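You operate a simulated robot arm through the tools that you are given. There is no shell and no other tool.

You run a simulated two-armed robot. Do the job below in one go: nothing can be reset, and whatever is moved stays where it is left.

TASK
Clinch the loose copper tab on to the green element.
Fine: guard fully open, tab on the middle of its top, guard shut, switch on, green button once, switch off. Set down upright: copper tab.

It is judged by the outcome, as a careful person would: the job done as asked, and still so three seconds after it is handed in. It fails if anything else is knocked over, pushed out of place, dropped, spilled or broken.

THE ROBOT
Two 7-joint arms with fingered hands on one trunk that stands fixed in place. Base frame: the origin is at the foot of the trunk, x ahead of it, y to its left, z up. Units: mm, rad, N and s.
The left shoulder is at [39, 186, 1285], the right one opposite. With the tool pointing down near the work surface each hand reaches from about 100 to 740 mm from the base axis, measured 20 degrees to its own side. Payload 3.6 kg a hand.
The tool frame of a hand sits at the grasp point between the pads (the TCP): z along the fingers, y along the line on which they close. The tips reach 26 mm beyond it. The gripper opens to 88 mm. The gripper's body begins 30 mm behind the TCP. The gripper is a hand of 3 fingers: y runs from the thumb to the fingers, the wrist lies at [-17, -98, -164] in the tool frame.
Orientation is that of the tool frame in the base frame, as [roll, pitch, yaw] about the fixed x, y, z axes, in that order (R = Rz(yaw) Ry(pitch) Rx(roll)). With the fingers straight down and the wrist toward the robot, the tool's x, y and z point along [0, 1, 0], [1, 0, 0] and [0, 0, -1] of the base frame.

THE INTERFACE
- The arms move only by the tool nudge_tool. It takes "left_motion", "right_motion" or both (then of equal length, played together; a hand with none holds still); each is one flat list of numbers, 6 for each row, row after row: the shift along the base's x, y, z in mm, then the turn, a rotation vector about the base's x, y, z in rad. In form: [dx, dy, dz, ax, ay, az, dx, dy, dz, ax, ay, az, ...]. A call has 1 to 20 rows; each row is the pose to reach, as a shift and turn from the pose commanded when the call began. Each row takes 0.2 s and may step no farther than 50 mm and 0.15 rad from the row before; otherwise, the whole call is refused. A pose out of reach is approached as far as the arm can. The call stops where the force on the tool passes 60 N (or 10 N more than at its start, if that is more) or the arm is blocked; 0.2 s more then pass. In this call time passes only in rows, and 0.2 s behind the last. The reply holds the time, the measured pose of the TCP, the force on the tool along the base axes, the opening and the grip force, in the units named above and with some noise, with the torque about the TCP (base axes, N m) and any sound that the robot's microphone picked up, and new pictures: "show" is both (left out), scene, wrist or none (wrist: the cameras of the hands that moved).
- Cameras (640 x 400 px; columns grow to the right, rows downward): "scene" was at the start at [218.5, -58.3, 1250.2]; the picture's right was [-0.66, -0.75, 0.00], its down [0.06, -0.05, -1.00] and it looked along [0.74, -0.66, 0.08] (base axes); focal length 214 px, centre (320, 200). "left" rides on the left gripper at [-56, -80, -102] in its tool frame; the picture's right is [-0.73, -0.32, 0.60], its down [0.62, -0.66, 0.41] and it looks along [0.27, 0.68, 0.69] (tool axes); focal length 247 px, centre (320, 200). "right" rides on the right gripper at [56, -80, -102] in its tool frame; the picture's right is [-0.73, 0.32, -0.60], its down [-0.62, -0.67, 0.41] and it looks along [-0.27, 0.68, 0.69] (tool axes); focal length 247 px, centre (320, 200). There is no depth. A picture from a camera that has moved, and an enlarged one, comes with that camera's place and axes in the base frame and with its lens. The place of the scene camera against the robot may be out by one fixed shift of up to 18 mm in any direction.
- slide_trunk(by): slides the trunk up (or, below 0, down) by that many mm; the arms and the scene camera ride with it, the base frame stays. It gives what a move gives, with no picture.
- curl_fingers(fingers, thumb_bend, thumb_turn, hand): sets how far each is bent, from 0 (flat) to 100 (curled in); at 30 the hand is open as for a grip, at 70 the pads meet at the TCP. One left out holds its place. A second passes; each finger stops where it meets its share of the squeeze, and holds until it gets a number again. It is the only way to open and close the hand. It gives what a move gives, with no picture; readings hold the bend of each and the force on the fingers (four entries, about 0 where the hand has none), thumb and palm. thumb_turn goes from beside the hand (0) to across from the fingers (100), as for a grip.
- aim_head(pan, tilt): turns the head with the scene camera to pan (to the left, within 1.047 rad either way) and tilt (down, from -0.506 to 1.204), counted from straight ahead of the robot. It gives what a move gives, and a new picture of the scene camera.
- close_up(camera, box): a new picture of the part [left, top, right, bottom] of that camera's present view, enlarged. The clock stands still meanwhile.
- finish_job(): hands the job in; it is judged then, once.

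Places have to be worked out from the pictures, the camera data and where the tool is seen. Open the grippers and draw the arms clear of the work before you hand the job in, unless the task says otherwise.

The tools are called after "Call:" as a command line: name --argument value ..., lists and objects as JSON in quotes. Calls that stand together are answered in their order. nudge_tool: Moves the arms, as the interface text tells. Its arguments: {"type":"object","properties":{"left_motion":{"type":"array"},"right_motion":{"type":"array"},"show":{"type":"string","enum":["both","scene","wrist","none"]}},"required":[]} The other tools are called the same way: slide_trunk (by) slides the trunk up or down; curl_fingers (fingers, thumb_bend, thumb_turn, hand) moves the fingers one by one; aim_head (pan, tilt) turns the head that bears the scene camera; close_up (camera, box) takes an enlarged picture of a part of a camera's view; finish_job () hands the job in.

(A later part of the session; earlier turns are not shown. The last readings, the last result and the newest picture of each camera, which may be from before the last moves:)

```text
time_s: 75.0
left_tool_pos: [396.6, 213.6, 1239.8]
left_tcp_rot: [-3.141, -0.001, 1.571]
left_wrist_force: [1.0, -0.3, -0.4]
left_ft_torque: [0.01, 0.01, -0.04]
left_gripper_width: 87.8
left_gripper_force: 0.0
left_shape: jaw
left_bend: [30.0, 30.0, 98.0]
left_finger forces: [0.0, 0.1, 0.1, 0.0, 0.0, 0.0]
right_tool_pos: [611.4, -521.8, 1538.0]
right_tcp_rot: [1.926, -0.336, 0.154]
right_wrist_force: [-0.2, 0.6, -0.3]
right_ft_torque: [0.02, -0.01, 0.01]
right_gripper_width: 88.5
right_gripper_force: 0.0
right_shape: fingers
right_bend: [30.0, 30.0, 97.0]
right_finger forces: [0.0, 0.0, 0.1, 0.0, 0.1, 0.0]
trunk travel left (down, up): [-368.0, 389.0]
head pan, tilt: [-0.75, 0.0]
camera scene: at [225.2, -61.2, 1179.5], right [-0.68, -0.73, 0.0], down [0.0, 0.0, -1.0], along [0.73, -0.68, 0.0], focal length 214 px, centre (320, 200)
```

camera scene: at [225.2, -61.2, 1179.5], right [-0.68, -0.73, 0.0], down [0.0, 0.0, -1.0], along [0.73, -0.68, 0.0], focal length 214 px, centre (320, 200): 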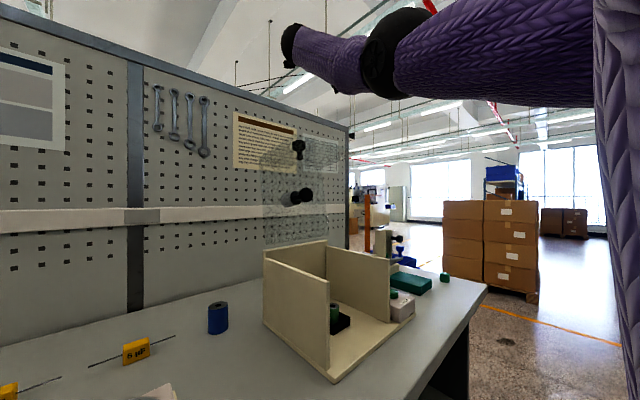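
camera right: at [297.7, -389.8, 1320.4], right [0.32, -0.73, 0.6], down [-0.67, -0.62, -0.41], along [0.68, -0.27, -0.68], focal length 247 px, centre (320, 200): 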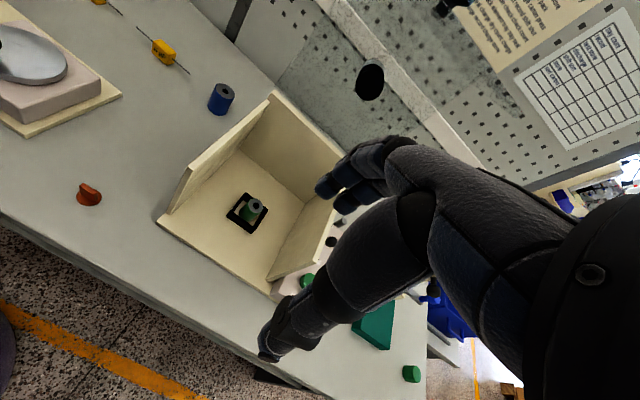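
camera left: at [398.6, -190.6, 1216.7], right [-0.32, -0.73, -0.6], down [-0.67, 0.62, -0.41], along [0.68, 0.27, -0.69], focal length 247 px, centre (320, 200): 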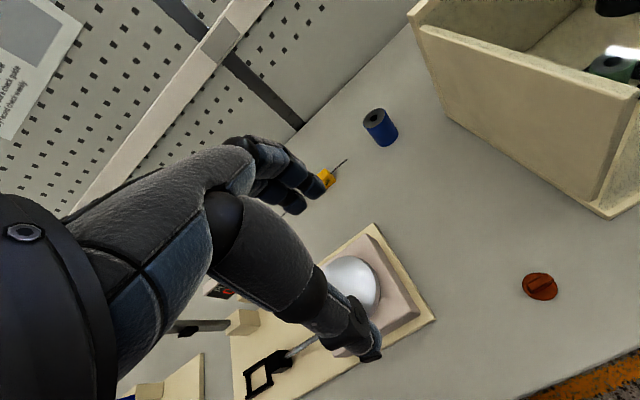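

The hand rolled as planned. Now I retract back and down in front of the hood and watch which way the elbow folds.

Call:
nudge_tool --right_motion '[-35, 0, -25, 0, 0, 0, -70, 0, -50, 0, 0, 0, -105, 0, -80, 0, 0, 0, -140, 0, -112, 0, 0, 0, -172, 0, -147, 0, 0, 0]' --show "scene"

```text
time_s: 76.2
left_tool_pos: [396.1, 214.1, 1239.5]
left_tcp_rot: [-3.14, -0.001, 1.572]
left_wrist_force: [-0.2, 0.4, 0.2]
left_ft_torque: [-0.02, -0.02, 0.01]
left_gripper_width: 88.0
left_gripper_force: 0.0
left_shape: jaw
left_bend: [30.0, 30.0, 98.0]
left_finger forces: [0.1, 0.0, 0.1, 0.0, 0.0, 0.0]
right_tool_pos: [439.8, -522.7, 1384.8]
right_tcp_rot: [1.93, -0.337, 0.155]
right_wrist_force: [-0.8, 0.4, 0.2]
right_ft_torque: [0.0, -0.02, -0.01]
right_gripper_width: 88.4
right_gripper_force: 0.0
right_shape: fingers
right_bend: [30.0, 30.0, 97.0]
right_finger forces: [0.0, 0.1, 0.0, 0.0, 0.1, 0.0]
trunk travel left (down, up): [-368.0, 389.0]
head pan, tilt: [-0.75, 0.0]
camera scene: at [225.4, -61.6, 1179.5], right [-0.68, -0.73, 0.0], down [0.0, 0.0, -1.0], along [0.73, -0.68, 0.0], focal length 214 px, centre (320, 200)
```

scene: 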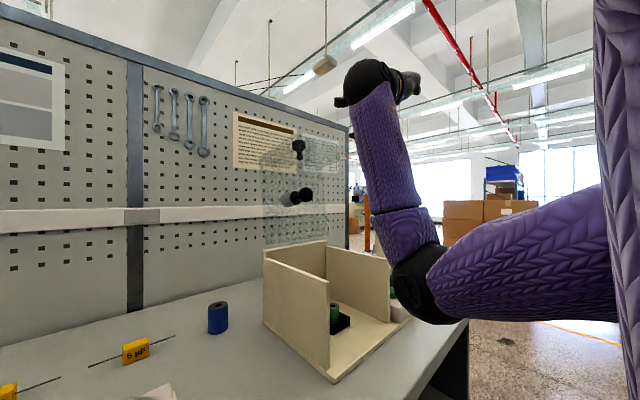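

The elbow now folds straight below the arm line — much better. I undo the hand roll while continuing to bring the hand down in front.

Call:
nudge_tool --right_motion '[3, 9, -25, 0.115, -0.031, 0.059, 6, 19, -51, 0.231, -0.063, 0.117, 9, 28, -76, 0.346, -0.094, 0.176, 12, 38, -102, 0.462, -0.126, 0.235, 15, 47, -127, 0.577, -0.157, 0.293, 18, 57, -153, 0.693, -0.189, 0.352, 21, 66, -178, 0.808, -0.22, 0.411, 24, 75, -204, 0.924, -0.252, 0.469, 28, 85, -229, 1.039, -0.283, 0.528]' --show "scene"

```text
time_s: 78.2
left_tool_pos: [397.8, 214.5, 1238.2]
left_tcp_rot: [3.141, 0.0, 1.57]
left_wrist_force: [0.7, -0.3, 0.2]
left_ft_torque: [-0.02, 0.01, 0.01]
left_gripper_width: 87.9
left_gripper_force: 0.1
left_shape: jaw
left_bend: [30.0, 30.0, 98.0]
left_finger forces: [0.0, 0.1, 0.1, 0.0, 0.1, 0.1]
right_tool_pos: [468.0, -436.2, 1160.3]
right_tcp_rot: [3.113, -0.779, 0.042]
right_wrist_force: [-0.2, 0.3, -0.1]
right_ft_torque: [-0.03, 0.03, 0.0]
right_gripper_width: 88.4
right_gripper_force: 0.1
right_shape: fingers
right_bend: [30.0, 30.0, 97.0]
right_finger forces: [0.0, 0.0, 0.0, 0.0, 0.1, 0.0]
trunk travel left (down, up): [-368.0, 389.0]
head pan, tilt: [-0.75, 0.0]
camera scene: at [225.4, -61.2, 1179.5], right [-0.68, -0.73, 0.0], down [0.0, 0.0, -1.0], along [0.73, -0.68, 0.0], focal length 214 px, centre (320, 200)
```

scene: 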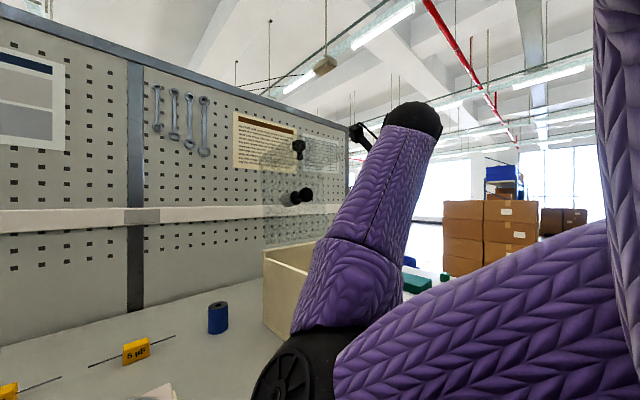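

The net effect was nothing — the solver brings the elbow back left. Before spending more on that, I test whether the needed knob-lowering path is feasible in this posture anyway, by moving down to where the knob sits when shut (space is free now).

Call:
nudge_tool --right_motion '[-8, 0, -20, 0, 0, 0, -18, 0, -40, 0, 0, 0, -28, 0, -60, 0, 0, 0, -36, 0, -85, 0, 0, 0, -40, 0, -110, 0, 0, 0, -43, 0, -135, 0, 0, 0, -43, 0, -157, 0, 0, 0]' --show "scene"

```text
time_s: 79.4
left_tool_pos: [397.5, 213.2, 1238.1]
left_tcp_rot: [3.14, -0.001, 1.573]
left_wrist_force: [-0.6, -1.7, 0.7]
left_ft_torque: [0.02, -0.01, -0.02]
left_gripper_width: 87.9
left_gripper_force: 0.0
left_shape: jaw
left_bend: [30.0, 30.0, 98.0]
left_finger forces: [0.0, 0.1, 0.1, 0.1, 0.0, 0.0]
right_tool_pos: [448.7, -451.4, 1139.3]
right_tcp_rot: [3.06, -0.965, 0.055]
right_wrist_force: [0.2, -0.9, 0.0]
right_ft_torque: [-0.01, 0.0, 0.01]
right_gripper_width: 88.3
right_gripper_force: 0.0
right_shape: fingers
right_bend: [30.0, 30.0, 97.0]
right_finger forces: [0.1, 0.1, 0.1, 0.1, 0.0, 0.1]
trunk travel left (down, up): [-368.0, 389.0]
head pan, tilt: [-0.75, 0.0]
stopped in row 5 (right hand): the arm was blocked; the commanded pose is now the measured one
camera scene: at [225.4, -61.5, 1179.5], right [-0.68, -0.73, 0.0], down [0.0, 0.0, -1.0], along [0.73, -0.68, 0.0], focal length 214 px, centre (320, 200)
```

scene: 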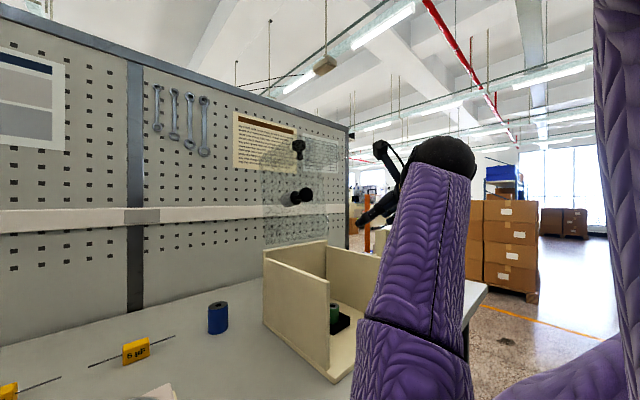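

Blocked there, so the thumb-left low path isn't usable in this elbow posture. Better idea: the thumb-right pose put the elbow properly at right-up; if I go low and left in that pose and only yaw to natural there, the elbow must stay right. First I back out upward and level to fingers-down.

Call:
nudge_tool --right_motion '[6, 4, 30, 0, 0.05, 0, 12, 8, 65, 0, 0.1, 0, 18, 12, 100, 0, 0.15, 0, 22, 12, 135, 0, 0.2, 0, 20, 8, 165, 0, 0.33, 0, 10, 0, 190, 0, 0.46, 0, 0, -6, 205, 0, 0.59, 0, -8, -10, 215, 0, 0.72, 0, -16, -14, 220, 0, 0.85, 0, -20, -17, 222, 0, 0.965, 0]' --show "none"

Call:
nudge_tool --right_motion '[0, 0, -3, 0, 0, 0.148, 0, 0, -6, 0, 0, 0.296, 0, 0, -9, 0, 0, 0.444, 0, 0, -12, 0, 0, 0.592, 0, 0, -15, 0, 0, 0.74, 0, 0, -18, 0, 0, 0.888, 0, 0, -21, 0, 0, 1.036, 0, 0, -24, 0, 0, 1.184, 0, 0, -27, 0, 0, 1.332, 0, 0, -30, 0, 0, 1.48, 0, 0, -33, 0, 0, 1.628, 0, 0, -36, 0, 0, 1.776, 0, 0, -40, 0, 0, 1.924, 0, 0, -44, 0, 0, 2.072, 0, -4, -48, 0, 0, 2.22, 0, -8, -48, 0, 0, 2.368, 0, -12, -48, 0, 0, 2.516, 0, -16, -48, 0, 0, 2.664, 0, -20, -48, 0, 0, 2.812, 0, -25, -48, 0, 0, 2.96]' --show "scene"

```text
time_s: 81.6
left_tool_pos: [397.9, 213.6, 1239.6]
left_tcp_rot: [3.141, 0.0, 1.571]
left_wrist_force: [0.3, 0.1, 0.7]
left_ft_torque: [-0.05, 0.02, -0.02]
left_gripper_width: 87.6
left_gripper_force: 0.2
left_shape: jaw
left_bend: [30.0, 30.0, 98.0]
left_finger forces: [0.0, 0.0, 0.1, 0.1, 0.1, 0.0]
right_tool_pos: [430.0, -464.2, 1360.4]
right_tcp_rot: [3.111, 0.004, 0.033]
right_wrist_force: [0.8, 1.0, -0.5]
right_ft_torque: [0.01, 0.0, -0.03]
right_gripper_width: 88.4
right_gripper_force: 0.0
right_shape: fingers
right_bend: [30.0, 30.0, 97.0]
right_finger forces: [0.1, 0.0, 0.0, 0.1, 0.1, 0.0]
trunk travel left (down, up): [-368.0, 389.0]
head pan, tilt: [-0.75, 0.0]
```

```text
time_s: 85.8
left_tool_pos: [396.5, 212.1, 1238.7]
left_tcp_rot: [-3.142, -0.001, 1.572]
left_wrist_force: [-0.2, 0.3, -0.3]
left_ft_torque: [0.03, 0.03, 0.0]
left_gripper_width: 87.7
left_gripper_force: 0.1
left_shape: jaw
left_bend: [30.0, 30.0, 98.0]
left_finger forces: [0.0, 0.0, 0.0, 0.0, 0.1, 0.1]
right_tool_pos: [430.0, -492.1, 1310.0]
right_tcp_rot: [3.111, 0.004, 2.993]
right_wrist_force: [-0.1, 0.9, 0.4]
right_ft_torque: [0.04, 0.02, -0.04]
right_gripper_width: 88.6
right_gripper_force: 0.1
right_shape: fingers
right_bend: [30.0, 30.0, 97.0]
right_finger forces: [0.1, 0.0, 0.1, 0.0, 0.0, 0.1]
trunk travel left (down, up): [-368.0, 389.0]
head pan, tilt: [-0.75, 0.0]
camera scene: at [225.3, -62.0, 1179.5], right [-0.68, -0.73, 0.0], down [0.0, 0.0, -1.0], along [0.73, -0.68, 0.0], focal length 214 px, centre (320, 200)
```

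scene: 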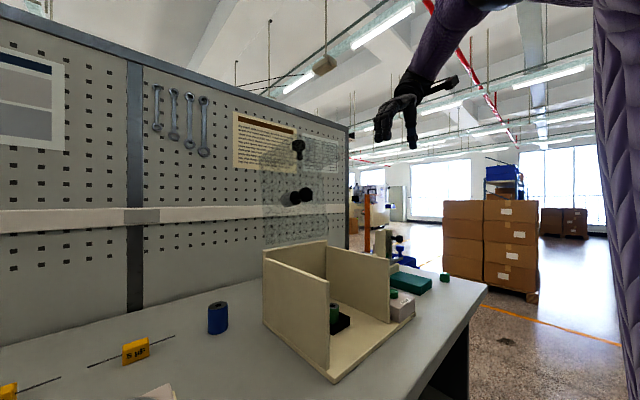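

Elbow is right-up again. I raise the trunk back to its original height and move left in this thumb-right pose, staying well above everything.

Call:
slide_trunk --by 60

Call:
nudge_tool --right_motion '[-5, 40, -20, 0, 0, 0, -10, 80, -45, 0, 0, 0, -15, 120, -70, 0, 0, 0, -20, 160, -95, 0, 0, 0, -20, 200, -120, 0, 0, 0, -20, 240, -145, 0, 0, 0]' --show "scene"

```text
time_s: 86.8
left_tool_pos: [396.9, 213.7, 1299.1]
left_tcp_rot: [-3.141, 0.0, 1.57]
left_wrist_force: [0.4, -0.9, 1.1]
left_ft_torque: [-0.01, -0.01, -0.02]
left_gripper_width: 87.6
left_gripper_force: 0.0
left_shape: jaw
left_bend: [30.0, 30.0, 98.0]
left_finger forces: [0.0, 0.0, 0.0, 0.0, 0.0, 0.0]
right_tool_pos: [430.4, -490.6, 1372.9]
right_tcp_rot: [3.113, 0.003, 2.992]
right_wrist_force: [1.5, 0.0, -0.1]
right_ft_torque: [0.03, 0.0, -0.02]
right_gripper_width: 88.5
right_gripper_force: 0.0
right_shape: fingers
right_bend: [30.0, 30.0, 97.0]
right_finger forces: [0.0, 0.0, 0.1, 0.0, 0.0, 0.1]
trunk travel left (down, up): [-428.0, 329.0]
head pan, tilt: [-0.75, 0.0]
```

```text
time_s: 88.2
left_tool_pos: [396.5, 214.8, 1298.5]
left_tcp_rot: [-3.141, 0.001, 1.571]
left_wrist_force: [0.2, -0.4, 0.7]
left_ft_torque: [-0.03, 0.0, 0.0]
left_gripper_width: 87.5
left_gripper_force: 0.0
left_shape: jaw
left_bend: [30.0, 30.0, 98.0]
left_finger forces: [0.1, 0.0, 0.0, 0.0, 0.0, 0.1]
right_tool_pos: [405.5, -245.1, 1224.3]
right_tcp_rot: [3.112, 0.005, 2.988]
right_wrist_force: [-0.1, 0.0, 0.2]
right_ft_torque: [-0.02, 0.01, -0.02]
right_gripper_width: 88.5
right_gripper_force: 0.0
right_shape: fingers
right_bend: [30.0, 30.0, 97.0]
right_finger forces: [0.0, 0.0, 0.0, 0.1, 0.0, 0.0]
trunk travel left (down, up): [-428.0, 329.0]
head pan, tilt: [-0.75, 0.0]
camera scene: at [218.6, -60.4, 1243.3], right [-0.68, -0.73, 0.0], down [0.0, 0.0, -1.0], along [0.73, -0.68, 0.0], focal length 214 px, centre (320, 200)
```

scene: 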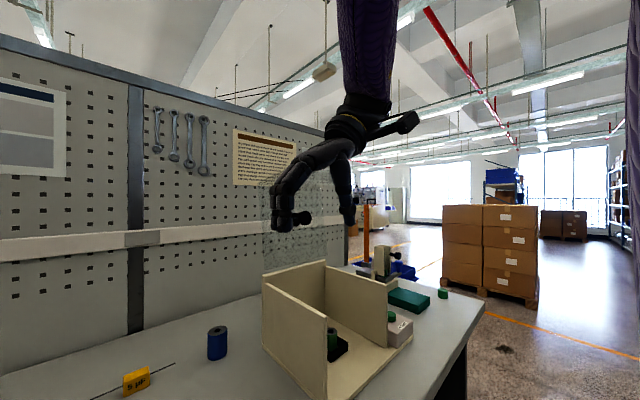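

The forearm now comes from above. I lower a bit further to the left of the box, then yaw gradually toward the natural pose and watch the elbow.

Call:
nudge_tool --right_motion '[0, 5, -35, 0, 0, 0, 0, 10, -70, 0, 0, 0, 0, 15, -105, 0, 0, 0]' --show "none"

Call:
nudge_tool --right_motion '[0, 0, 0, 0, 0, -0.14, 0, 0, 0, 0, 0, -0.28, 0, 0, 0, 0, 0, -0.42, 0, 0, 0, 0, 0, -0.56, 0, 0, 0, 0, 0, -0.7]' --show "scene"

```text
time_s: 89.0
left_tool_pos: [397.8, 213.8, 1298.5]
left_tcp_rot: [3.141, 0.001, 1.57]
left_wrist_force: [0.3, -0.2, 0.1]
left_ft_torque: [-0.02, 0.0, 0.02]
left_gripper_width: 87.6
left_gripper_force: 0.0
left_shape: jaw
left_bend: [30.0, 30.0, 98.0]
left_finger forces: [0.0, 0.0, 0.0, 0.0, 0.0, 0.0]
right_tool_pos: [407.0, -233.7, 1120.4]
right_tcp_rot: [3.111, 0.004, 2.99]
right_wrist_force: [0.1, -0.7, -0.7]
right_ft_torque: [-0.01, 0.0, 0.03]
right_gripper_width: 88.6
right_gripper_force: 0.0
right_shape: fingers
right_bend: [30.0, 30.0, 97.0]
right_finger forces: [0.1, 0.0, 0.0, 0.1, 0.0, 0.0]
trunk travel left (down, up): [-428.0, 329.0]
head pan, tilt: [-0.75, 0.0]
```

```text
time_s: 90.2
left_tool_pos: [396.0, 214.2, 1299.5]
left_tcp_rot: [3.14, 0.0, 1.57]
left_wrist_force: [0.2, -0.3, -0.7]
left_ft_torque: [0.02, 0.03, 0.01]
left_gripper_width: 87.9
left_gripper_force: 0.0
left_shape: jaw
left_bend: [30.0, 30.0, 98.0]
left_finger forces: [0.1, 0.0, 0.0, 0.1, 0.1, 0.1]
right_tool_pos: [409.5, -250.8, 1121.9]
right_tcp_rot: [3.113, 0.002, 2.287]
right_wrist_force: [0.2, -0.2, -0.3]
right_ft_torque: [0.01, 0.05, -0.03]
right_gripper_width: 88.4
right_gripper_force: 0.0
right_shape: fingers
right_bend: [30.0, 30.0, 97.0]
right_finger forces: [0.0, 0.0, 0.0, 0.1, 0.0, 0.1]
right hand out of reach, approached as far as the arm can: row 4, 5
trunk travel left (down, up): [-428.0, 329.0]
head pan, tilt: [-0.75, 0.0]
camera scene: at [218.5, -61.2, 1243.3], right [-0.68, -0.73, 0.0], down [0.0, 0.0, -1.0], along [0.73, -0.68, 0.0], focal length 214 px, centre (320, 200)
```

scene: 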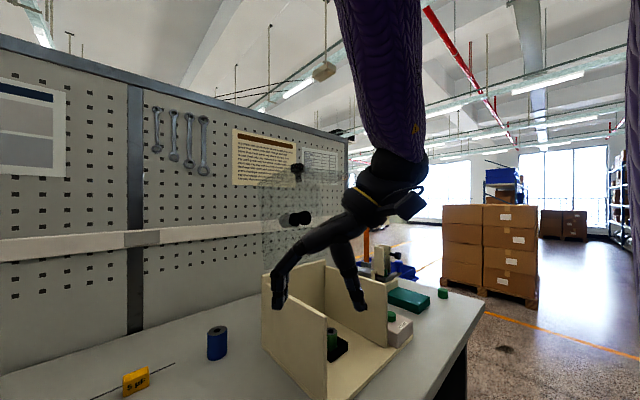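

Still the wrong elbow branch. I'll swap it properly: extend the arm out to the right, turn the fingers forward there (a pose that only suits an elbow behind the hand), and then fold back in. First I rise and move right, returning to natural yaw.

Call:
nudge_tool --right_motion '[0, -10, 40, 0, 0, 0.1, 0, -40, 80, 0, 0, 0.1, -5, -80, 120, 0, 0, 0.05, -10, -125, 150, 0, 0, -0.05, -15, -170, 175, 0, 0, -0.18, -20, -215, 190, 0, 0, -0.31, -25, -250, 195, 0, 0, -0.44, -30, -280, 195, 0, 0, -0.57, -35, -310, 190, 0, 0, -0.7]' --show "none"

Call:
nudge_tool --right_motion '[-5, -30, -20, 0, 0, 0, -10, -60, -40, 0, 0, 0, -15, -90, -60, 0, 0, 0, -20, -120, -80, 0, 0, 0, -25, -150, -100, 0, 0, 0, -30, -180, -120, 0, 0, 0]' --show "scene"

```text
refused: row 3 steps farther than a row can; nothing moved
```

```text
time_s: 91.6
left_tool_pos: [397.0, 212.8, 1299.5]
left_tcp_rot: [3.141, -0.001, 1.572]
left_wrist_force: [0.5, -0.5, 0.3]
left_ft_torque: [0.01, 0.0, 0.01]
left_gripper_width: 87.4
left_gripper_force: 0.1
left_shape: jaw
left_bend: [30.0, 30.0, 98.0]
left_finger forces: [0.1, 0.1, 0.0, 0.1, 0.1, 0.0]
right_tool_pos: [379.3, -431.0, 1003.0]
right_tcp_rot: [3.111, 0.002, 2.29]
right_wrist_force: [-0.3, -0.1, 0.0]
right_ft_torque: [0.01, 0.05, -0.01]
right_gripper_width: 88.6
right_gripper_force: 0.0
right_shape: fingers
right_bend: [30.0, 30.0, 97.0]
right_finger forces: [0.0, 0.1, 0.0, 0.1, 0.0, 0.0]
trunk travel left (down, up): [-428.0, 329.0]
head pan, tilt: [-0.75, 0.0]
camera scene: at [218.9, -62.1, 1243.2], right [-0.68, -0.73, 0.0], down [0.0, 0.0, -1.0], along [0.73, -0.68, 0.0], focal length 214 px, centre (320, 200)
```

scene: 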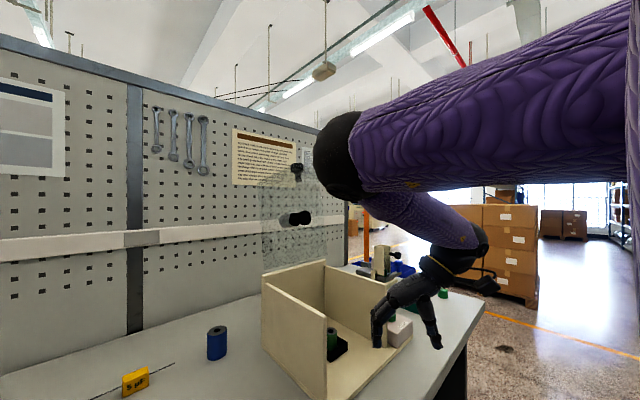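

The first call was refused, and the second lowered the hand — harmlessly, in front of the box. I'll send dependent moves one at a time. Now I rise and move out to the right while yawing to natural.

Call:
nudge_tool --right_motion '[-5, -10, 30, 0, 0, 0, -10, -25, 65, 0, 0, 0, -15, -55, 95, 0, 0, -0.1, -20, -95, 105, 0, 0, -0.2, -25, -140, 110, 0, 0, -0.3, -30, -185, 112, 0, 0, -0.4, -35, -230, 115, 0, 0, -0.5, -40, -270, 115, 0, 0, -0.6, -45, -305, 115, 0, 0, -0.72]' --show "scene"

```text
time_s: 93.6
left_tool_pos: [396.2, 213.1, 1299.9]
left_tcp_rot: [-3.141, 0.0, 1.571]
left_wrist_force: [-0.8, -0.3, 0.7]
left_ft_torque: [0.01, -0.02, 0.03]
left_gripper_width: 87.9
left_gripper_force: 0.1
left_shape: jaw
left_bend: [30.0, 30.0, 98.0]
left_finger forces: [0.1, 0.0, 0.0, 0.0, 0.1, 0.0]
right_tool_pos: [338.7, -737.4, 1118.1]
right_tcp_rot: [3.11, 0.002, 1.568]
right_wrist_force: [0.3, -0.2, 0.2]
right_ft_torque: [0.01, 0.0, -0.01]
right_gripper_width: 88.6
right_gripper_force: 0.1
right_shape: fingers
right_bend: [30.0, 30.0, 97.0]
right_finger forces: [0.1, 0.0, 0.0, 0.1, 0.0, 0.0]
trunk travel left (down, up): [-428.0, 329.0]
head pan, tilt: [-0.75, 0.0]
camera scene: at [218.3, -61.9, 1243.3], right [-0.68, -0.73, 0.0], down [0.0, 0.0, -1.0], along [0.73, -0.68, 0.0], focal length 214 px, centre (320, 200)
```

scene: 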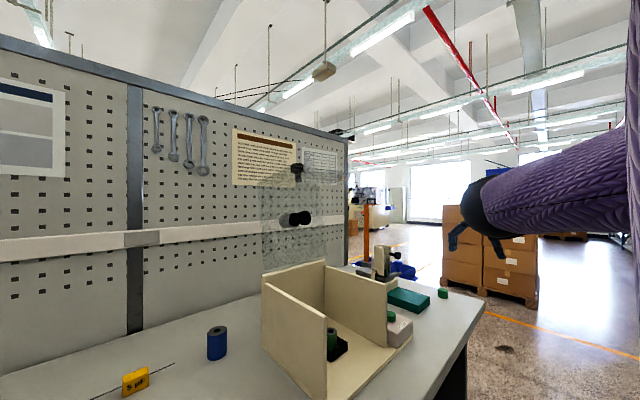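

The arm is nearly straight out to the right. Here I pitch the fingers forward by 90°, pivoting about the wrist.

Call:
nudge_tool --right_motion '[22.4, 0, 15.6, 0, -0.143, 0, 42.3, 0, 34.3, 0, -0.286, 0, 59.3, 0, 55.6, 0, -0.429, 0, 73.1, 0, 79, 0, -0.571, 0, 83.5, 0, 104.2, 0, -0.714, 0, 90.1, 0, 130.7, 0, -0.857, 0, 93, 0, 157.9, 0, -1.0, 0, 91.9, 0, 185.1, 0, -1.143, 0, 86.9, 0, 212, 0, -1.286, 0, 78.2, 0, 237.8, 0, -1.429, 0, 66, 0, 262, 0, -1.571, 0]' --show "scene"

```text
time_s: 96.0
left_tool_pos: [398.0, 213.3, 1299.2]
left_tcp_rot: [-3.14, 0.0, 1.571]
left_wrist_force: [0.0, -0.4, -0.5]
left_ft_torque: [0.02, -0.01, 0.01]
left_gripper_width: 87.8
left_gripper_force: 0.0
left_shape: jaw
left_bend: [30.0, 30.0, 98.0]
left_finger forces: [0.1, 0.1, 0.1, 0.1, 0.0, 0.0]
right_tool_pos: [402.7, -734.0, 1378.0]
right_tcp_rot: [1.539, 0.0, 1.569]
right_wrist_force: [0.1, -1.1, -0.6]
right_ft_torque: [-0.02, 0.01, 0.0]
right_gripper_width: 88.5
right_gripper_force: 0.1
right_shape: fingers
right_bend: [30.0, 30.0, 97.0]
right_finger forces: [0.1, 0.0, 0.0, 0.1, 0.0, 0.1]
trunk travel left (down, up): [-428.0, 329.0]
head pan, tilt: [-0.75, 0.0]
camera scene: at [218.7, -61.2, 1243.3], right [-0.68, -0.73, 0.0], down [0.0, 0.0, -1.0], along [0.73, -0.68, 0.0], focal length 214 px, centre (320, 200)
```

scene: 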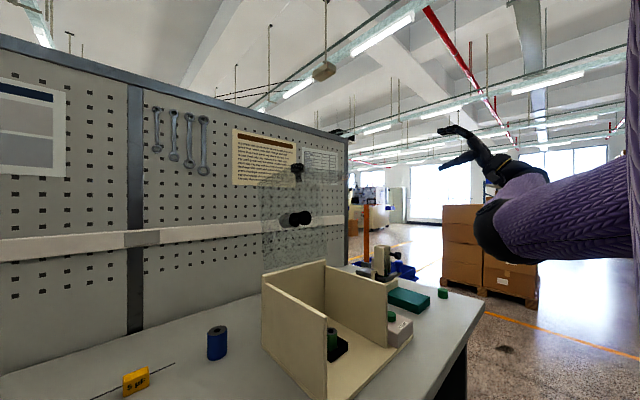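

Fingers now point forward. I fold the arm back in toward the centre and watch the elbow.

Call:
nudge_tool --right_motion '[5, 40, -20, 0, 0, 0, 10, 80, -40, 0, 0, 0, 15, 120, -60, 0, 0, 0, 20, 160, -80, 0, 0, 0]' --show "scene"

```text
time_s: 97.0
left_tool_pos: [397.0, 214.4, 1298.4]
left_tcp_rot: [-3.141, 0.001, 1.57]
left_wrist_force: [0.5, -0.3, 0.0]
left_ft_torque: [-0.04, -0.02, -0.03]
left_gripper_width: 88.0
left_gripper_force: 0.0
left_shape: jaw
left_bend: [30.0, 30.0, 98.0]
left_finger forces: [0.0, 0.0, 0.0, 0.0, 0.0, 0.0]
right_tool_pos: [424.6, -574.5, 1298.7]
right_tcp_rot: [1.54, 0.0, 1.568]
right_wrist_force: [-0.9, 0.3, -0.3]
right_ft_torque: [0.03, -0.01, -0.01]
right_gripper_width: 88.3
right_gripper_force: 0.0
right_shape: fingers
right_bend: [30.0, 30.0, 97.0]
right_finger forces: [0.0, 0.0, 0.0, 0.0, 0.1, 0.0]
trunk travel left (down, up): [-428.0, 329.0]
head pan, tilt: [-0.75, 0.0]
camera scene: at [218.6, -60.7, 1243.3], right [-0.68, -0.73, 0.0], down [0.0, 0.0, -1.0], along [0.73, -0.68, 0.0], focal length 214 px, centre (320, 200)
```

scene: 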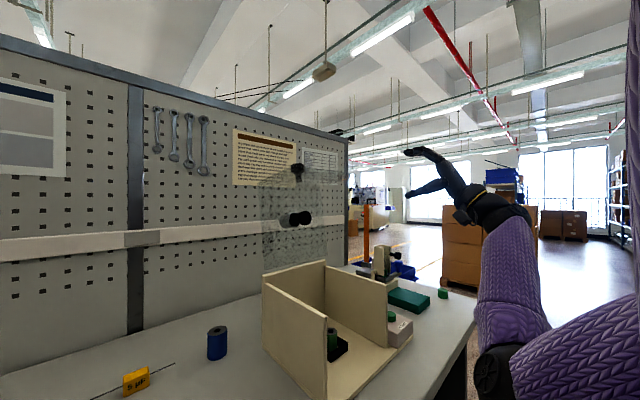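

The elbow is now below-right, as wanted. I continue folding in and slightly down.

Call:
nudge_tool --right_motion '[-10, 30, -20, 0, 0, 0, -20, 60, -40, 0, 0, 0, -30, 90, -60, 0, 0, 0, -40, 120, -80, 0, 0, 0]' --show "scene"

```text
time_s: 98.0
left_tool_pos: [396.8, 214.2, 1299.1]
left_tcp_rot: [-3.141, 0.0, 1.57]
left_wrist_force: [-0.2, 0.0, 0.7]
left_ft_torque: [-0.02, -0.03, -0.02]
left_gripper_width: 88.1
left_gripper_force: 0.0
left_shape: jaw
left_bend: [30.0, 30.0, 98.0]
left_finger forces: [0.0, 0.0, 0.0, 0.1, 0.0, 0.1]
right_tool_pos: [380.2, -455.7, 1220.0]
right_tcp_rot: [1.54, 0.001, 1.568]
right_wrist_force: [-0.1, 0.7, -0.3]
right_ft_torque: [0.01, 0.03, -0.01]
right_gripper_width: 88.8
right_gripper_force: 0.0
right_shape: fingers
right_bend: [30.0, 30.0, 97.0]
right_finger forces: [0.0, 0.1, 0.0, 0.0, 0.0, 0.0]
trunk travel left (down, up): [-428.0, 329.0]
head pan, tilt: [-0.75, 0.0]
camera scene: at [218.5, -60.8, 1243.3], right [-0.68, -0.73, 0.0], down [0.0, 0.0, -1.0], along [0.73, -0.68, 0.0], focal length 214 px, centre (320, 200)
```

scene: 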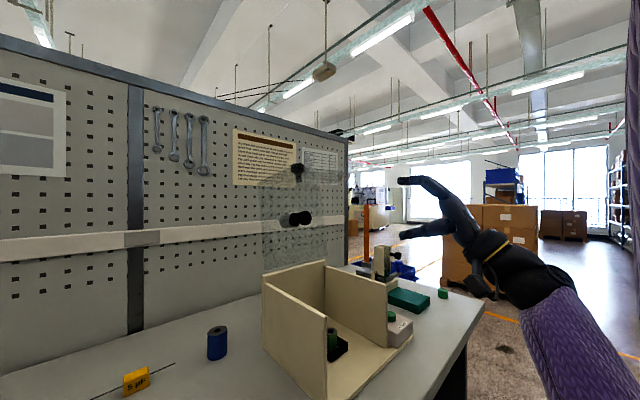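

The elbow is now tucked at lower right, the good posture. I pitch the fingers back down to the natural pose here.

Call:
nudge_tool --right_motion '[0, 0, -8, 0, 0.1455, 0, 0, 0, -16, 0, 0.291, 0, 0, 0, -24, 0, 0.4365, 0, 0, 0, -32, 0, 0.582, 0, 0, 0, -40, 0, 0.7275, 0, 0, 0, -48, 0, 0.873, 0, 0, 0, -56, 0, 1.0185, 0, 0, 0, -64, 0, 1.164, 0, 0, 0, -72, 0, 1.3095, 0, 0, 0, -80, 0, 1.455, 0, 0, 0, -88, 0, 1.6, 0]' --show "both"

```text
time_s: 100.4
left_tool_pos: [398.4, 213.1, 1299.2]
left_tcp_rot: [3.141, 0.001, 1.572]
left_wrist_force: [-0.5, 0.5, -0.5]
left_ft_torque: [-0.01, 0.0, 0.01]
left_gripper_width: 87.6
left_gripper_force: 0.1
left_shape: jaw
left_bend: [30.0, 30.0, 98.0]
left_finger forces: [0.1, 0.0, 0.1, 0.0, 0.0, 0.1]
right_tool_pos: [382.8, -457.6, 1129.1]
right_tcp_rot: [-3.139, 0.004, 1.569]
right_wrist_force: [-1.1, 0.4, -0.5]
right_ft_torque: [0.0, -0.01, 0.04]
right_gripper_width: 88.8
right_gripper_force: 0.1
right_shape: fingers
right_bend: [30.0, 30.0, 97.0]
right_finger forces: [0.0, 0.0, 0.1, 0.1, 0.0, 0.0]
trunk travel left (down, up): [-428.0, 329.0]
head pan, tilt: [-0.75, 0.0]
camera scene: at [219.1, -61.3, 1243.2], right [-0.68, -0.73, 0.0], down [0.0, 0.0, -1.0], along [0.73, -0.68, 0.0], focal length 214 px, centre (320, 200)
camera right: at [302.8, -401.6, 1231.3], right [0.32, -0.73, 0.6], down [-0.67, -0.62, -0.41], along [0.67, -0.27, -0.69], focal length 247 px, centre (320, 200)
```

scene: 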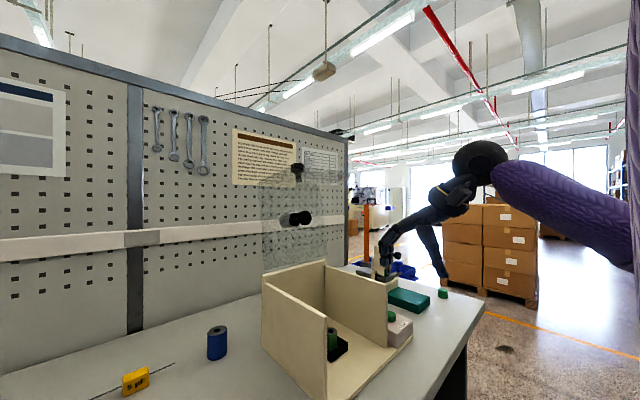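
right: 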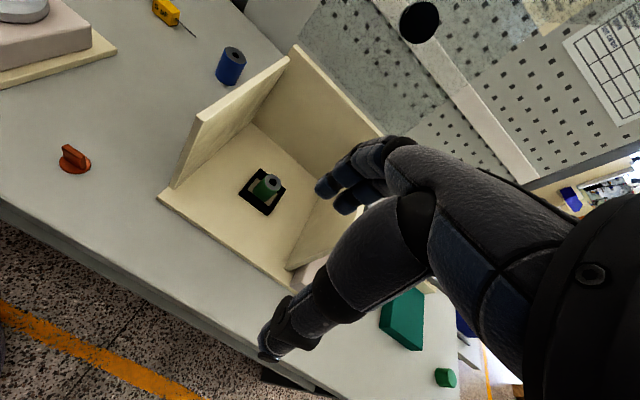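

The arm is back in its original good posture. I now move left in front of the box toward the tab, checking for reach warnings.

Call:
nudge_tool --right_motion '[0, 35, -10, 0, 0, 0, 0, 70, -20, 0, 0, 0, 5, 105, -30, 0, 0, 0, 10, 140, -40, 0, 0, 0, 20, 175, -50, 0, 0, 0, 30, 205, -60, 0, 0, 0]' --show "both"

```text
time_s: 101.8
left_tool_pos: [397.1, 214.0, 1299.6]
left_tcp_rot: [-3.14, 0.0, 1.57]
left_wrist_force: [-0.5, 1.0, 0.4]
left_ft_torque: [-0.02, -0.04, -0.02]
left_gripper_width: 87.8
left_gripper_force: 0.0
left_shape: jaw
left_bend: [30.0, 30.0, 98.0]
left_finger forces: [0.0, 0.1, 0.0, 0.0, 0.1, 0.0]
right_tool_pos: [413.2, -249.1, 1068.5]
right_tcp_rot: [3.141, 0.004, 1.57]
right_wrist_force: [0.0, 0.4, -0.4]
right_ft_torque: [0.0, 0.0, 0.01]
right_gripper_width: 88.5
right_gripper_force: 0.0
right_shape: fingers
right_bend: [30.0, 30.0, 97.0]
right_finger forces: [0.1, 0.0, 0.1, 0.0, 0.1, 0.0]
trunk travel left (down, up): [-428.0, 329.0]
head pan, tilt: [-0.75, 0.0]
camera scene: at [219.2, -60.7, 1243.2], right [-0.68, -0.73, 0.0], down [0.0, 0.0, -1.0], along [0.73, -0.68, 0.0], focal length 214 px, centre (320, 200)
camera right: at [333.7, -192.8, 1170.9], right [0.32, -0.73, 0.6], down [-0.67, -0.62, -0.41], along [0.68, -0.27, -0.69], focal length 247 px, centre (320, 200)
```

scene: 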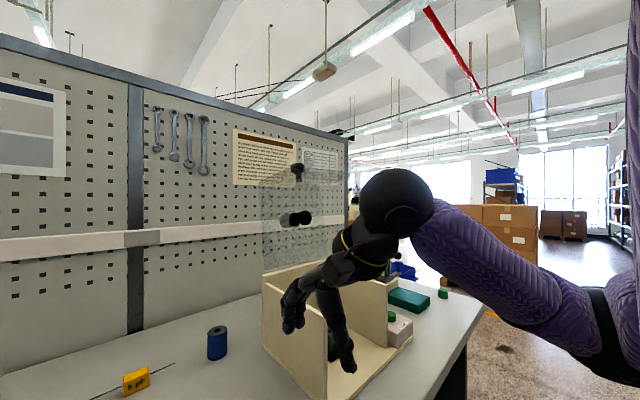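
right: 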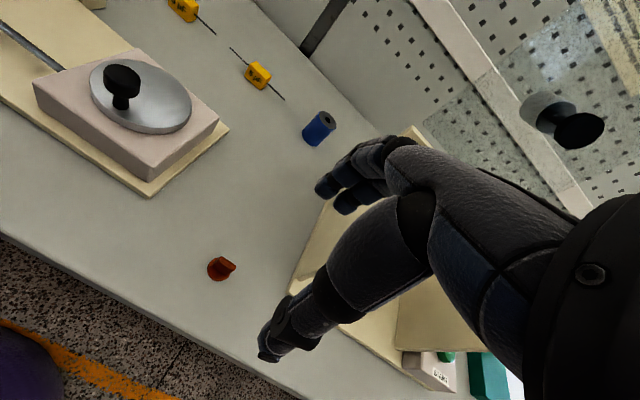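

Reach is fine here. I zoom on the tab for an accurate position and fin direction.

Call:
close_up --camera "right" --box '[195, 245, 255, 290]'

```text
8.89 times, centred on (225, 268) of right
camera zoom: at [333.7, -192.8, 1170.9], right [0.32, -0.73, 0.6], down [-0.67, -0.62, -0.41], along [0.68, -0.27, -0.69], focal length 2195 px, centre (1164, -400)
```

zoom: 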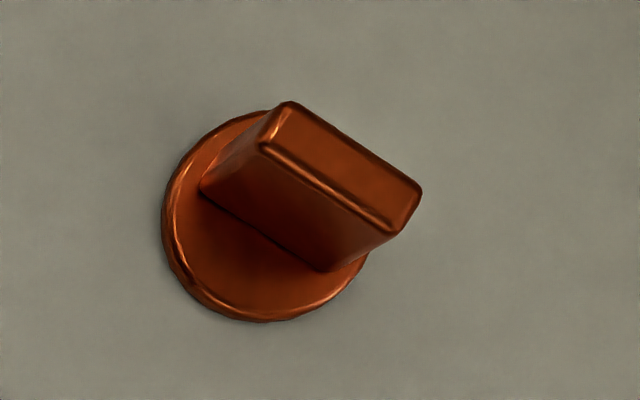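

The tab's fin is centred at about (445, -238), runs along y, about 21×8 mm, with its top near z 874 — the natural closing line along x suits it. I descend to a hover above it.

Call:
nudge_tool --right_motion '[8, 3, -35, 0, -0.003, 0, 16, 6, -70, 0, -0.003, 0, 24, 9, -105, 0, -0.003, 0, 32, 11, -138, 0, -0.003, 0]' --show "both"

Call:
close_up --camera "right" --box '[240, 170, 400, 370]'

```text
time_s: 102.8
left_tool_pos: [396.7, 213.3, 1298.7]
left_tcp_rot: [3.141, 0.001, 1.57]
left_wrist_force: [-0.4, -0.6, 0.2]
left_ft_torque: [0.0, -0.01, 0.02]
left_gripper_width: 87.7
left_gripper_force: 0.1
left_shape: jaw
left_bend: [30.0, 30.0, 98.0]
left_finger forces: [0.1, 0.1, 0.0, 0.0, 0.0, 0.0]
right_tool_pos: [444.5, -238.7, 929.4]
right_tcp_rot: [3.14, 0.004, 1.571]
right_wrist_force: [-0.4, 0.8, 1.2]
right_ft_torque: [-0.02, 0.0, 0.01]
right_gripper_width: 88.7
right_gripper_force: 0.0
right_shape: fingers
right_bend: [30.0, 30.0, 97.0]
right_finger forces: [0.0, 0.1, 0.0, 0.1, 0.0, 0.0]
trunk travel left (down, up): [-428.0, 329.0]
head pan, tilt: [-0.75, 0.0]
camera scene: at [218.8, -61.2, 1243.2], right [-0.68, -0.73, 0.0], down [0.0, 0.0, -1.0], along [0.73, -0.68, 0.0], focal length 214 px, centre (320, 200)
camera right: at [364.3, -183.1, 1032.5], right [0.32, -0.73, 0.6], down [-0.66, -0.62, -0.41], along [0.68, -0.27, -0.68], focal length 247 px, centre (320, 200)
```

scene: 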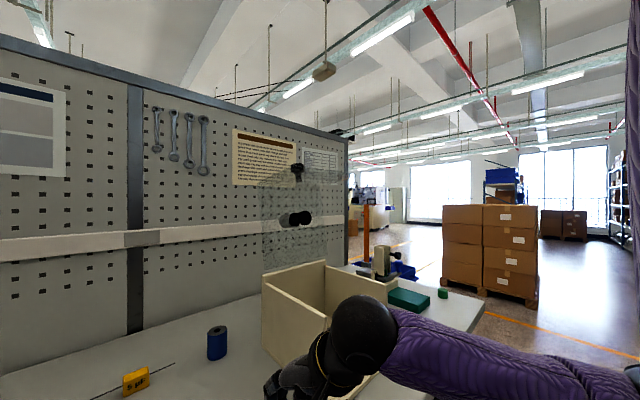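
right: 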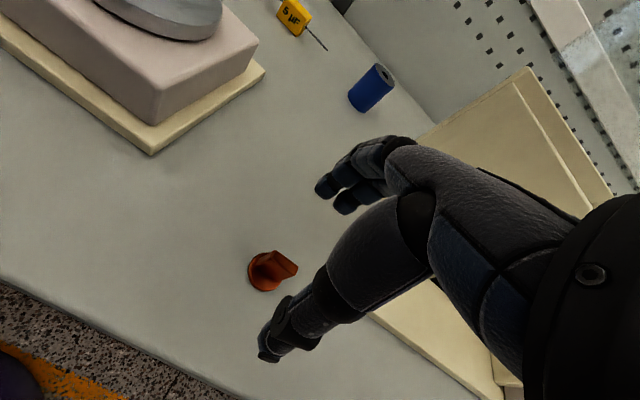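

```text
2.00 times, centred on (320, 270) of right
camera zoom: at [364.3, -183.1, 1032.5], right [0.32, -0.73, 0.6], down [-0.66, -0.62, -0.41], along [0.68, -0.27, -0.68], focal length 494 px, centre (320, 60)
```

zoom: 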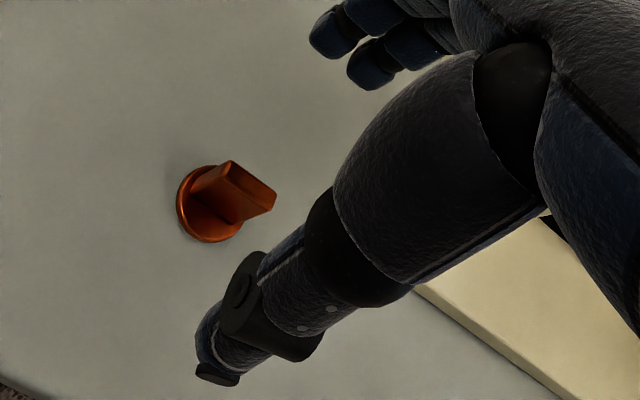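

The tab refines to (446.5, -240), fin top about z 875. I aim the head down at it to watch the fingertips, and descend partway.

Call:
aim_head --pan -0.62 --tilt 0.95

Call:
nudge_tool --right_motion '[1, -0.7, -15, 0, 0, 0, 2, -1.3, -30, 0, 0, 0, 2, -1.3, -37, 0, 0, 0]' --show "both"

Call:
close_up --camera "scene" --box '[240, 130, 400, 270]'

Call:
close_up --camera "right" --box '[230, 170, 390, 370]'

```text
time_s: 104.0
left_tool_pos: [396.3, 215.1, 1299.2]
left_tcp_rot: [3.141, -0.001, 1.571]
left_wrist_force: [-0.1, 0.0, 0.5]
left_ft_torque: [0.01, -0.01, 0.01]
left_gripper_width: 87.5
left_gripper_force: 0.1
left_shape: jaw
left_bend: [30.0, 30.0, 98.0]
left_finger forces: [0.0, 0.1, 0.0, 0.1, 0.1, 0.0]
right_tool_pos: [443.8, -238.5, 929.9]
right_tcp_rot: [3.138, 0.003, 1.57]
right_wrist_force: [0.7, 0.3, -0.1]
right_ft_torque: [0.01, 0.02, 0.02]
right_gripper_width: 88.6
right_gripper_force: 0.0
right_shape: fingers
right_bend: [30.0, 30.0, 97.0]
right_finger forces: [0.0, 0.0, 0.1, 0.1, 0.0, 0.0]
trunk travel left (down, up): [-428.0, 329.0]
head pan, tilt: [-0.62, 0.949]
camera scene: at [212.1, -42.1, 1159.7], right [-0.58, -0.81, 0.0], down [-0.66, 0.47, -0.58], along [0.47, -0.34, -0.81], focal length 214 px, centre (320, 200)
```

scene: 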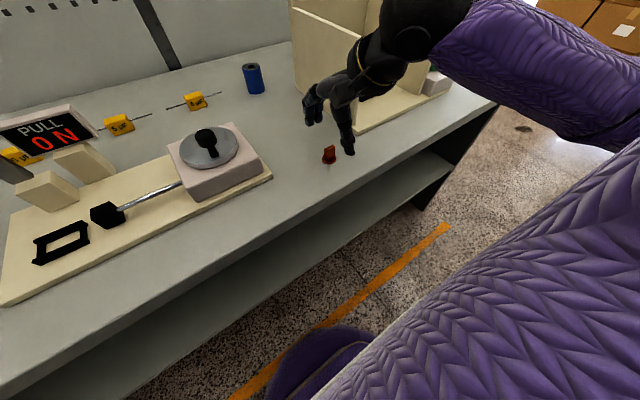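

```text
time_s: 104.8
left_tool_pos: [397.1, 214.1, 1298.9]
left_tcp_rot: [-3.141, 0.001, 1.571]
left_wrist_force: [0.1, 0.2, -0.3]
left_ft_torque: [-0.01, 0.01, 0.02]
left_gripper_width: 87.7
left_gripper_force: 0.0
left_shape: jaw
left_bend: [30.0, 30.0, 98.0]
left_finger forces: [0.0, 0.0, 0.0, 0.0, 0.0, 0.0]
right_tool_pos: [446.3, -239.9, 893.5]
right_tcp_rot: [3.135, 0.003, 1.571]
right_wrist_force: [-0.2, -0.4, 0.1]
right_ft_torque: [0.0, -0.03, -0.03]
right_gripper_width: 88.7
right_gripper_force: 0.2
right_shape: fingers
right_bend: [30.0, 30.0, 97.0]
right_finger forces: [0.0, 0.0, 0.1, 0.0, 0.1, 0.0]
trunk travel left (down, up): [-428.0, 329.0]
head pan, tilt: [-0.62, 0.949]
camera scene: at [212.1, -42.1, 1159.6], right [-0.58, -0.81, 0.0], down [-0.66, 0.47, -0.58], along [0.47, -0.34, -0.81], focal length 214 px, centre (320, 200)
camera right: at [366.2, -184.8, 996.5], right [0.32, -0.73, 0.6], down [-0.66, -0.62, -0.41], along [0.68, -0.27, -0.68], focal length 247 px, centre (320, 200)
```

scene: 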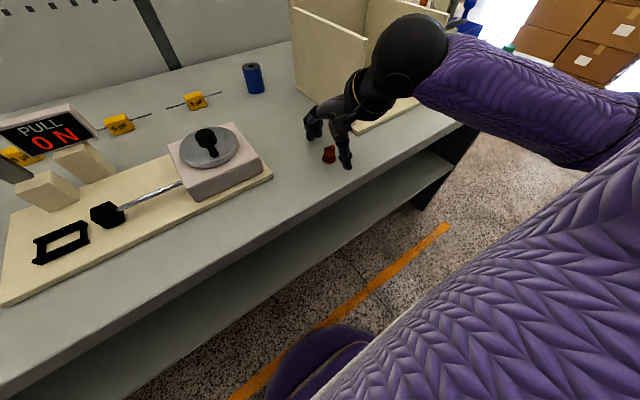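
right: 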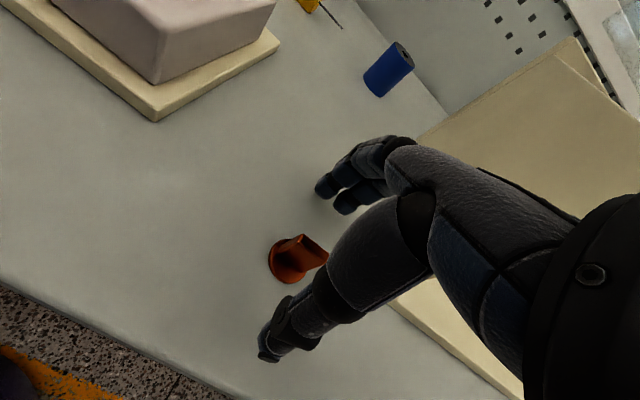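

```text
2.86 times, centred on (320, 200) of scene
camera zoom: at [212.1, -42.1, 1159.6], right [-0.58, -0.81, 0.0], down [-0.66, 0.47, -0.58], along [0.47, -0.34, -0.81], focal length 613 px, centre (320, 200)
```

zoom: 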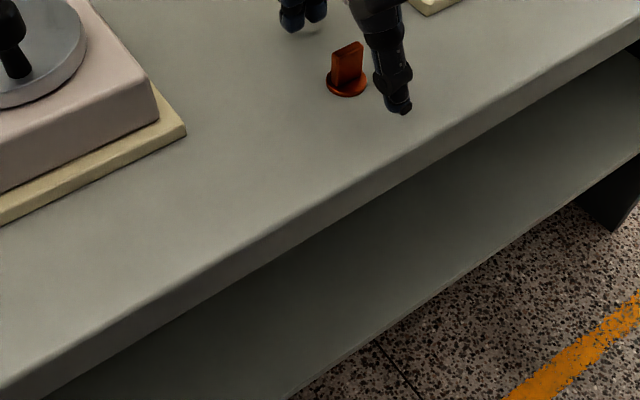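

```text
2.00 times, centred on (310, 270) of right
camera zoom: at [366.2, -184.8, 996.5], right [0.32, -0.73, 0.6], down [-0.66, -0.62, -0.41], along [0.68, -0.27, -0.68], focal length 494 px, centre (340, 60)
```

zoom: 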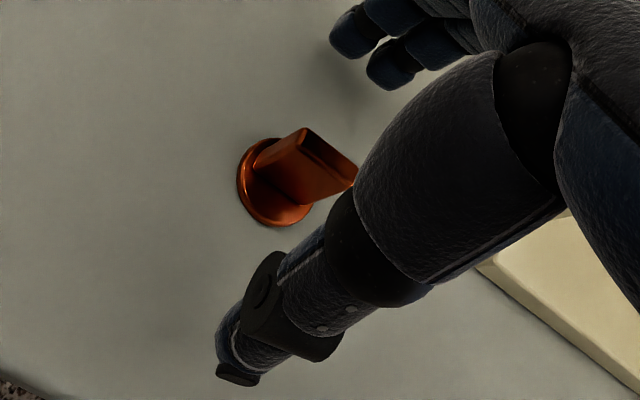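

The tab centre reads (447, -241). I lower the open hand gently to z ≈ 876 so the pads straddle the fin.

Call:
nudge_tool --right_motion '[0.5, -0.5, -6, 0, 0, 0, 0.7, -1, -12, 0, 0, 0, 0.7, -1, -17, 0, 0, 0]' --show "both"

Call:
close_up --camera "scene" --box '[290, 110, 390, 190]'

Call:
close_up --camera "right" --box '[230, 170, 390, 370]'

```text
time_s: 105.6
left_tool_pos: [394.0, 214.7, 1300.6]
left_tcp_rot: [3.137, 0.0, 1.57]
left_wrist_force: [0.5, -0.2, -0.1]
left_ft_torque: [0.0, -0.03, -0.03]
left_gripper_width: 87.7
left_gripper_force: 0.0
left_shape: jaw
left_bend: [30.0, 30.0, 98.0]
left_finger forces: [0.0, 0.1, 0.1, 0.1, 0.0, 0.0]
right_tool_pos: [447.2, -241.2, 883.3]
right_tcp_rot: [3.125, 0.002, 1.572]
right_wrist_force: [-7.2, -2.0, 28.6]
right_ft_torque: [-0.01, -1.07, -0.12]
right_gripper_width: 88.9
right_gripper_force: 13.8
right_shape: fingers
right_bend: [30.0, 30.0, 98.0]
right_finger forces: [14.6, 10.1, 0.1, 0.0, 2.8, 0.0]
trunk travel left (down, up): [-428.0, 329.0]
head pan, tilt: [-0.62, 0.949]
camera scene: at [209.5, -41.5, 1160.6], right [-0.58, -0.81, 0.0], down [-0.66, 0.47, -0.58], along [0.48, -0.34, -0.81], focal length 214 px, centre (320, 200)
camera right: at [365.8, -185.5, 984.5], right [0.31, -0.73, 0.61], down [-0.66, -0.62, -0.42], along [0.69, -0.27, -0.67], focal length 247 px, centre (320, 200)
```

scene: 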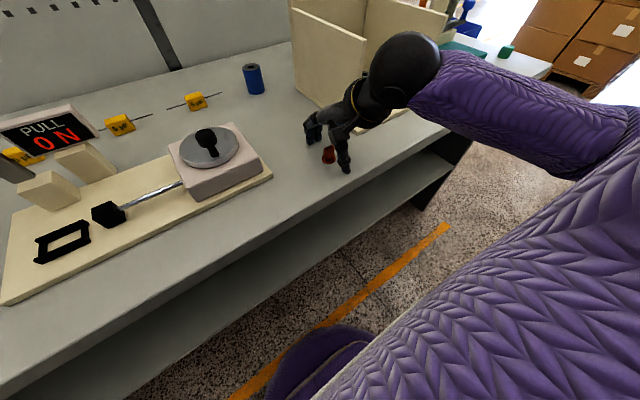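
right: 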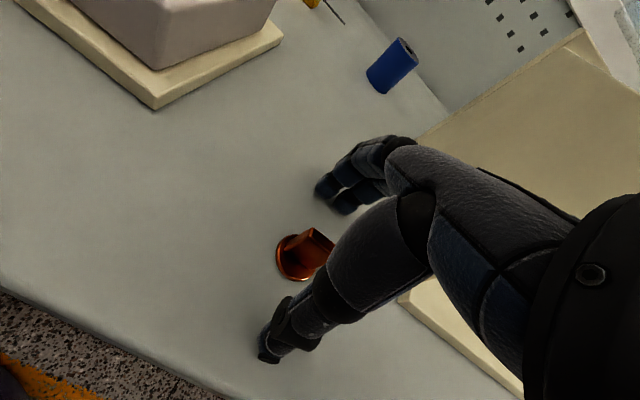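

```text
5.00 times, centred on (340, 150) of scene
camera zoom: at [209.5, -41.5, 1160.6], right [-0.58, -0.81, 0.0], down [-0.66, 0.47, -0.58], along [0.48, -0.34, -0.81], focal length 1072 px, centre (220, 450)
```

zoom: 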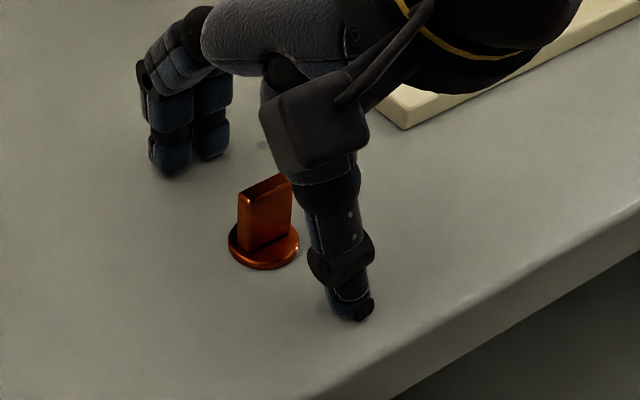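

```text
2.00 times, centred on (310, 270) of right
camera zoom: at [365.8, -185.5, 984.5], right [0.31, -0.73, 0.61], down [-0.66, -0.62, -0.42], along [0.69, -0.27, -0.67], focal length 494 px, centre (340, 60)
```

zoom: 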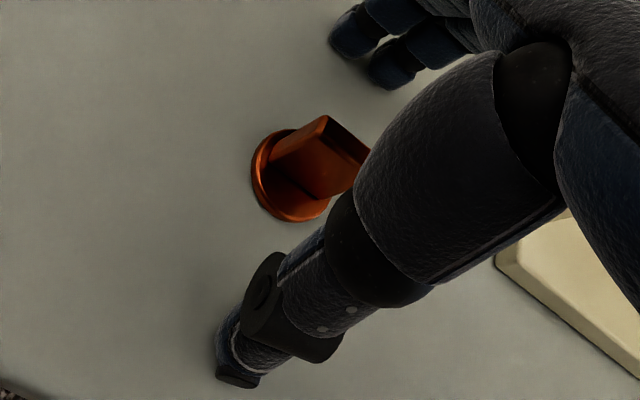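

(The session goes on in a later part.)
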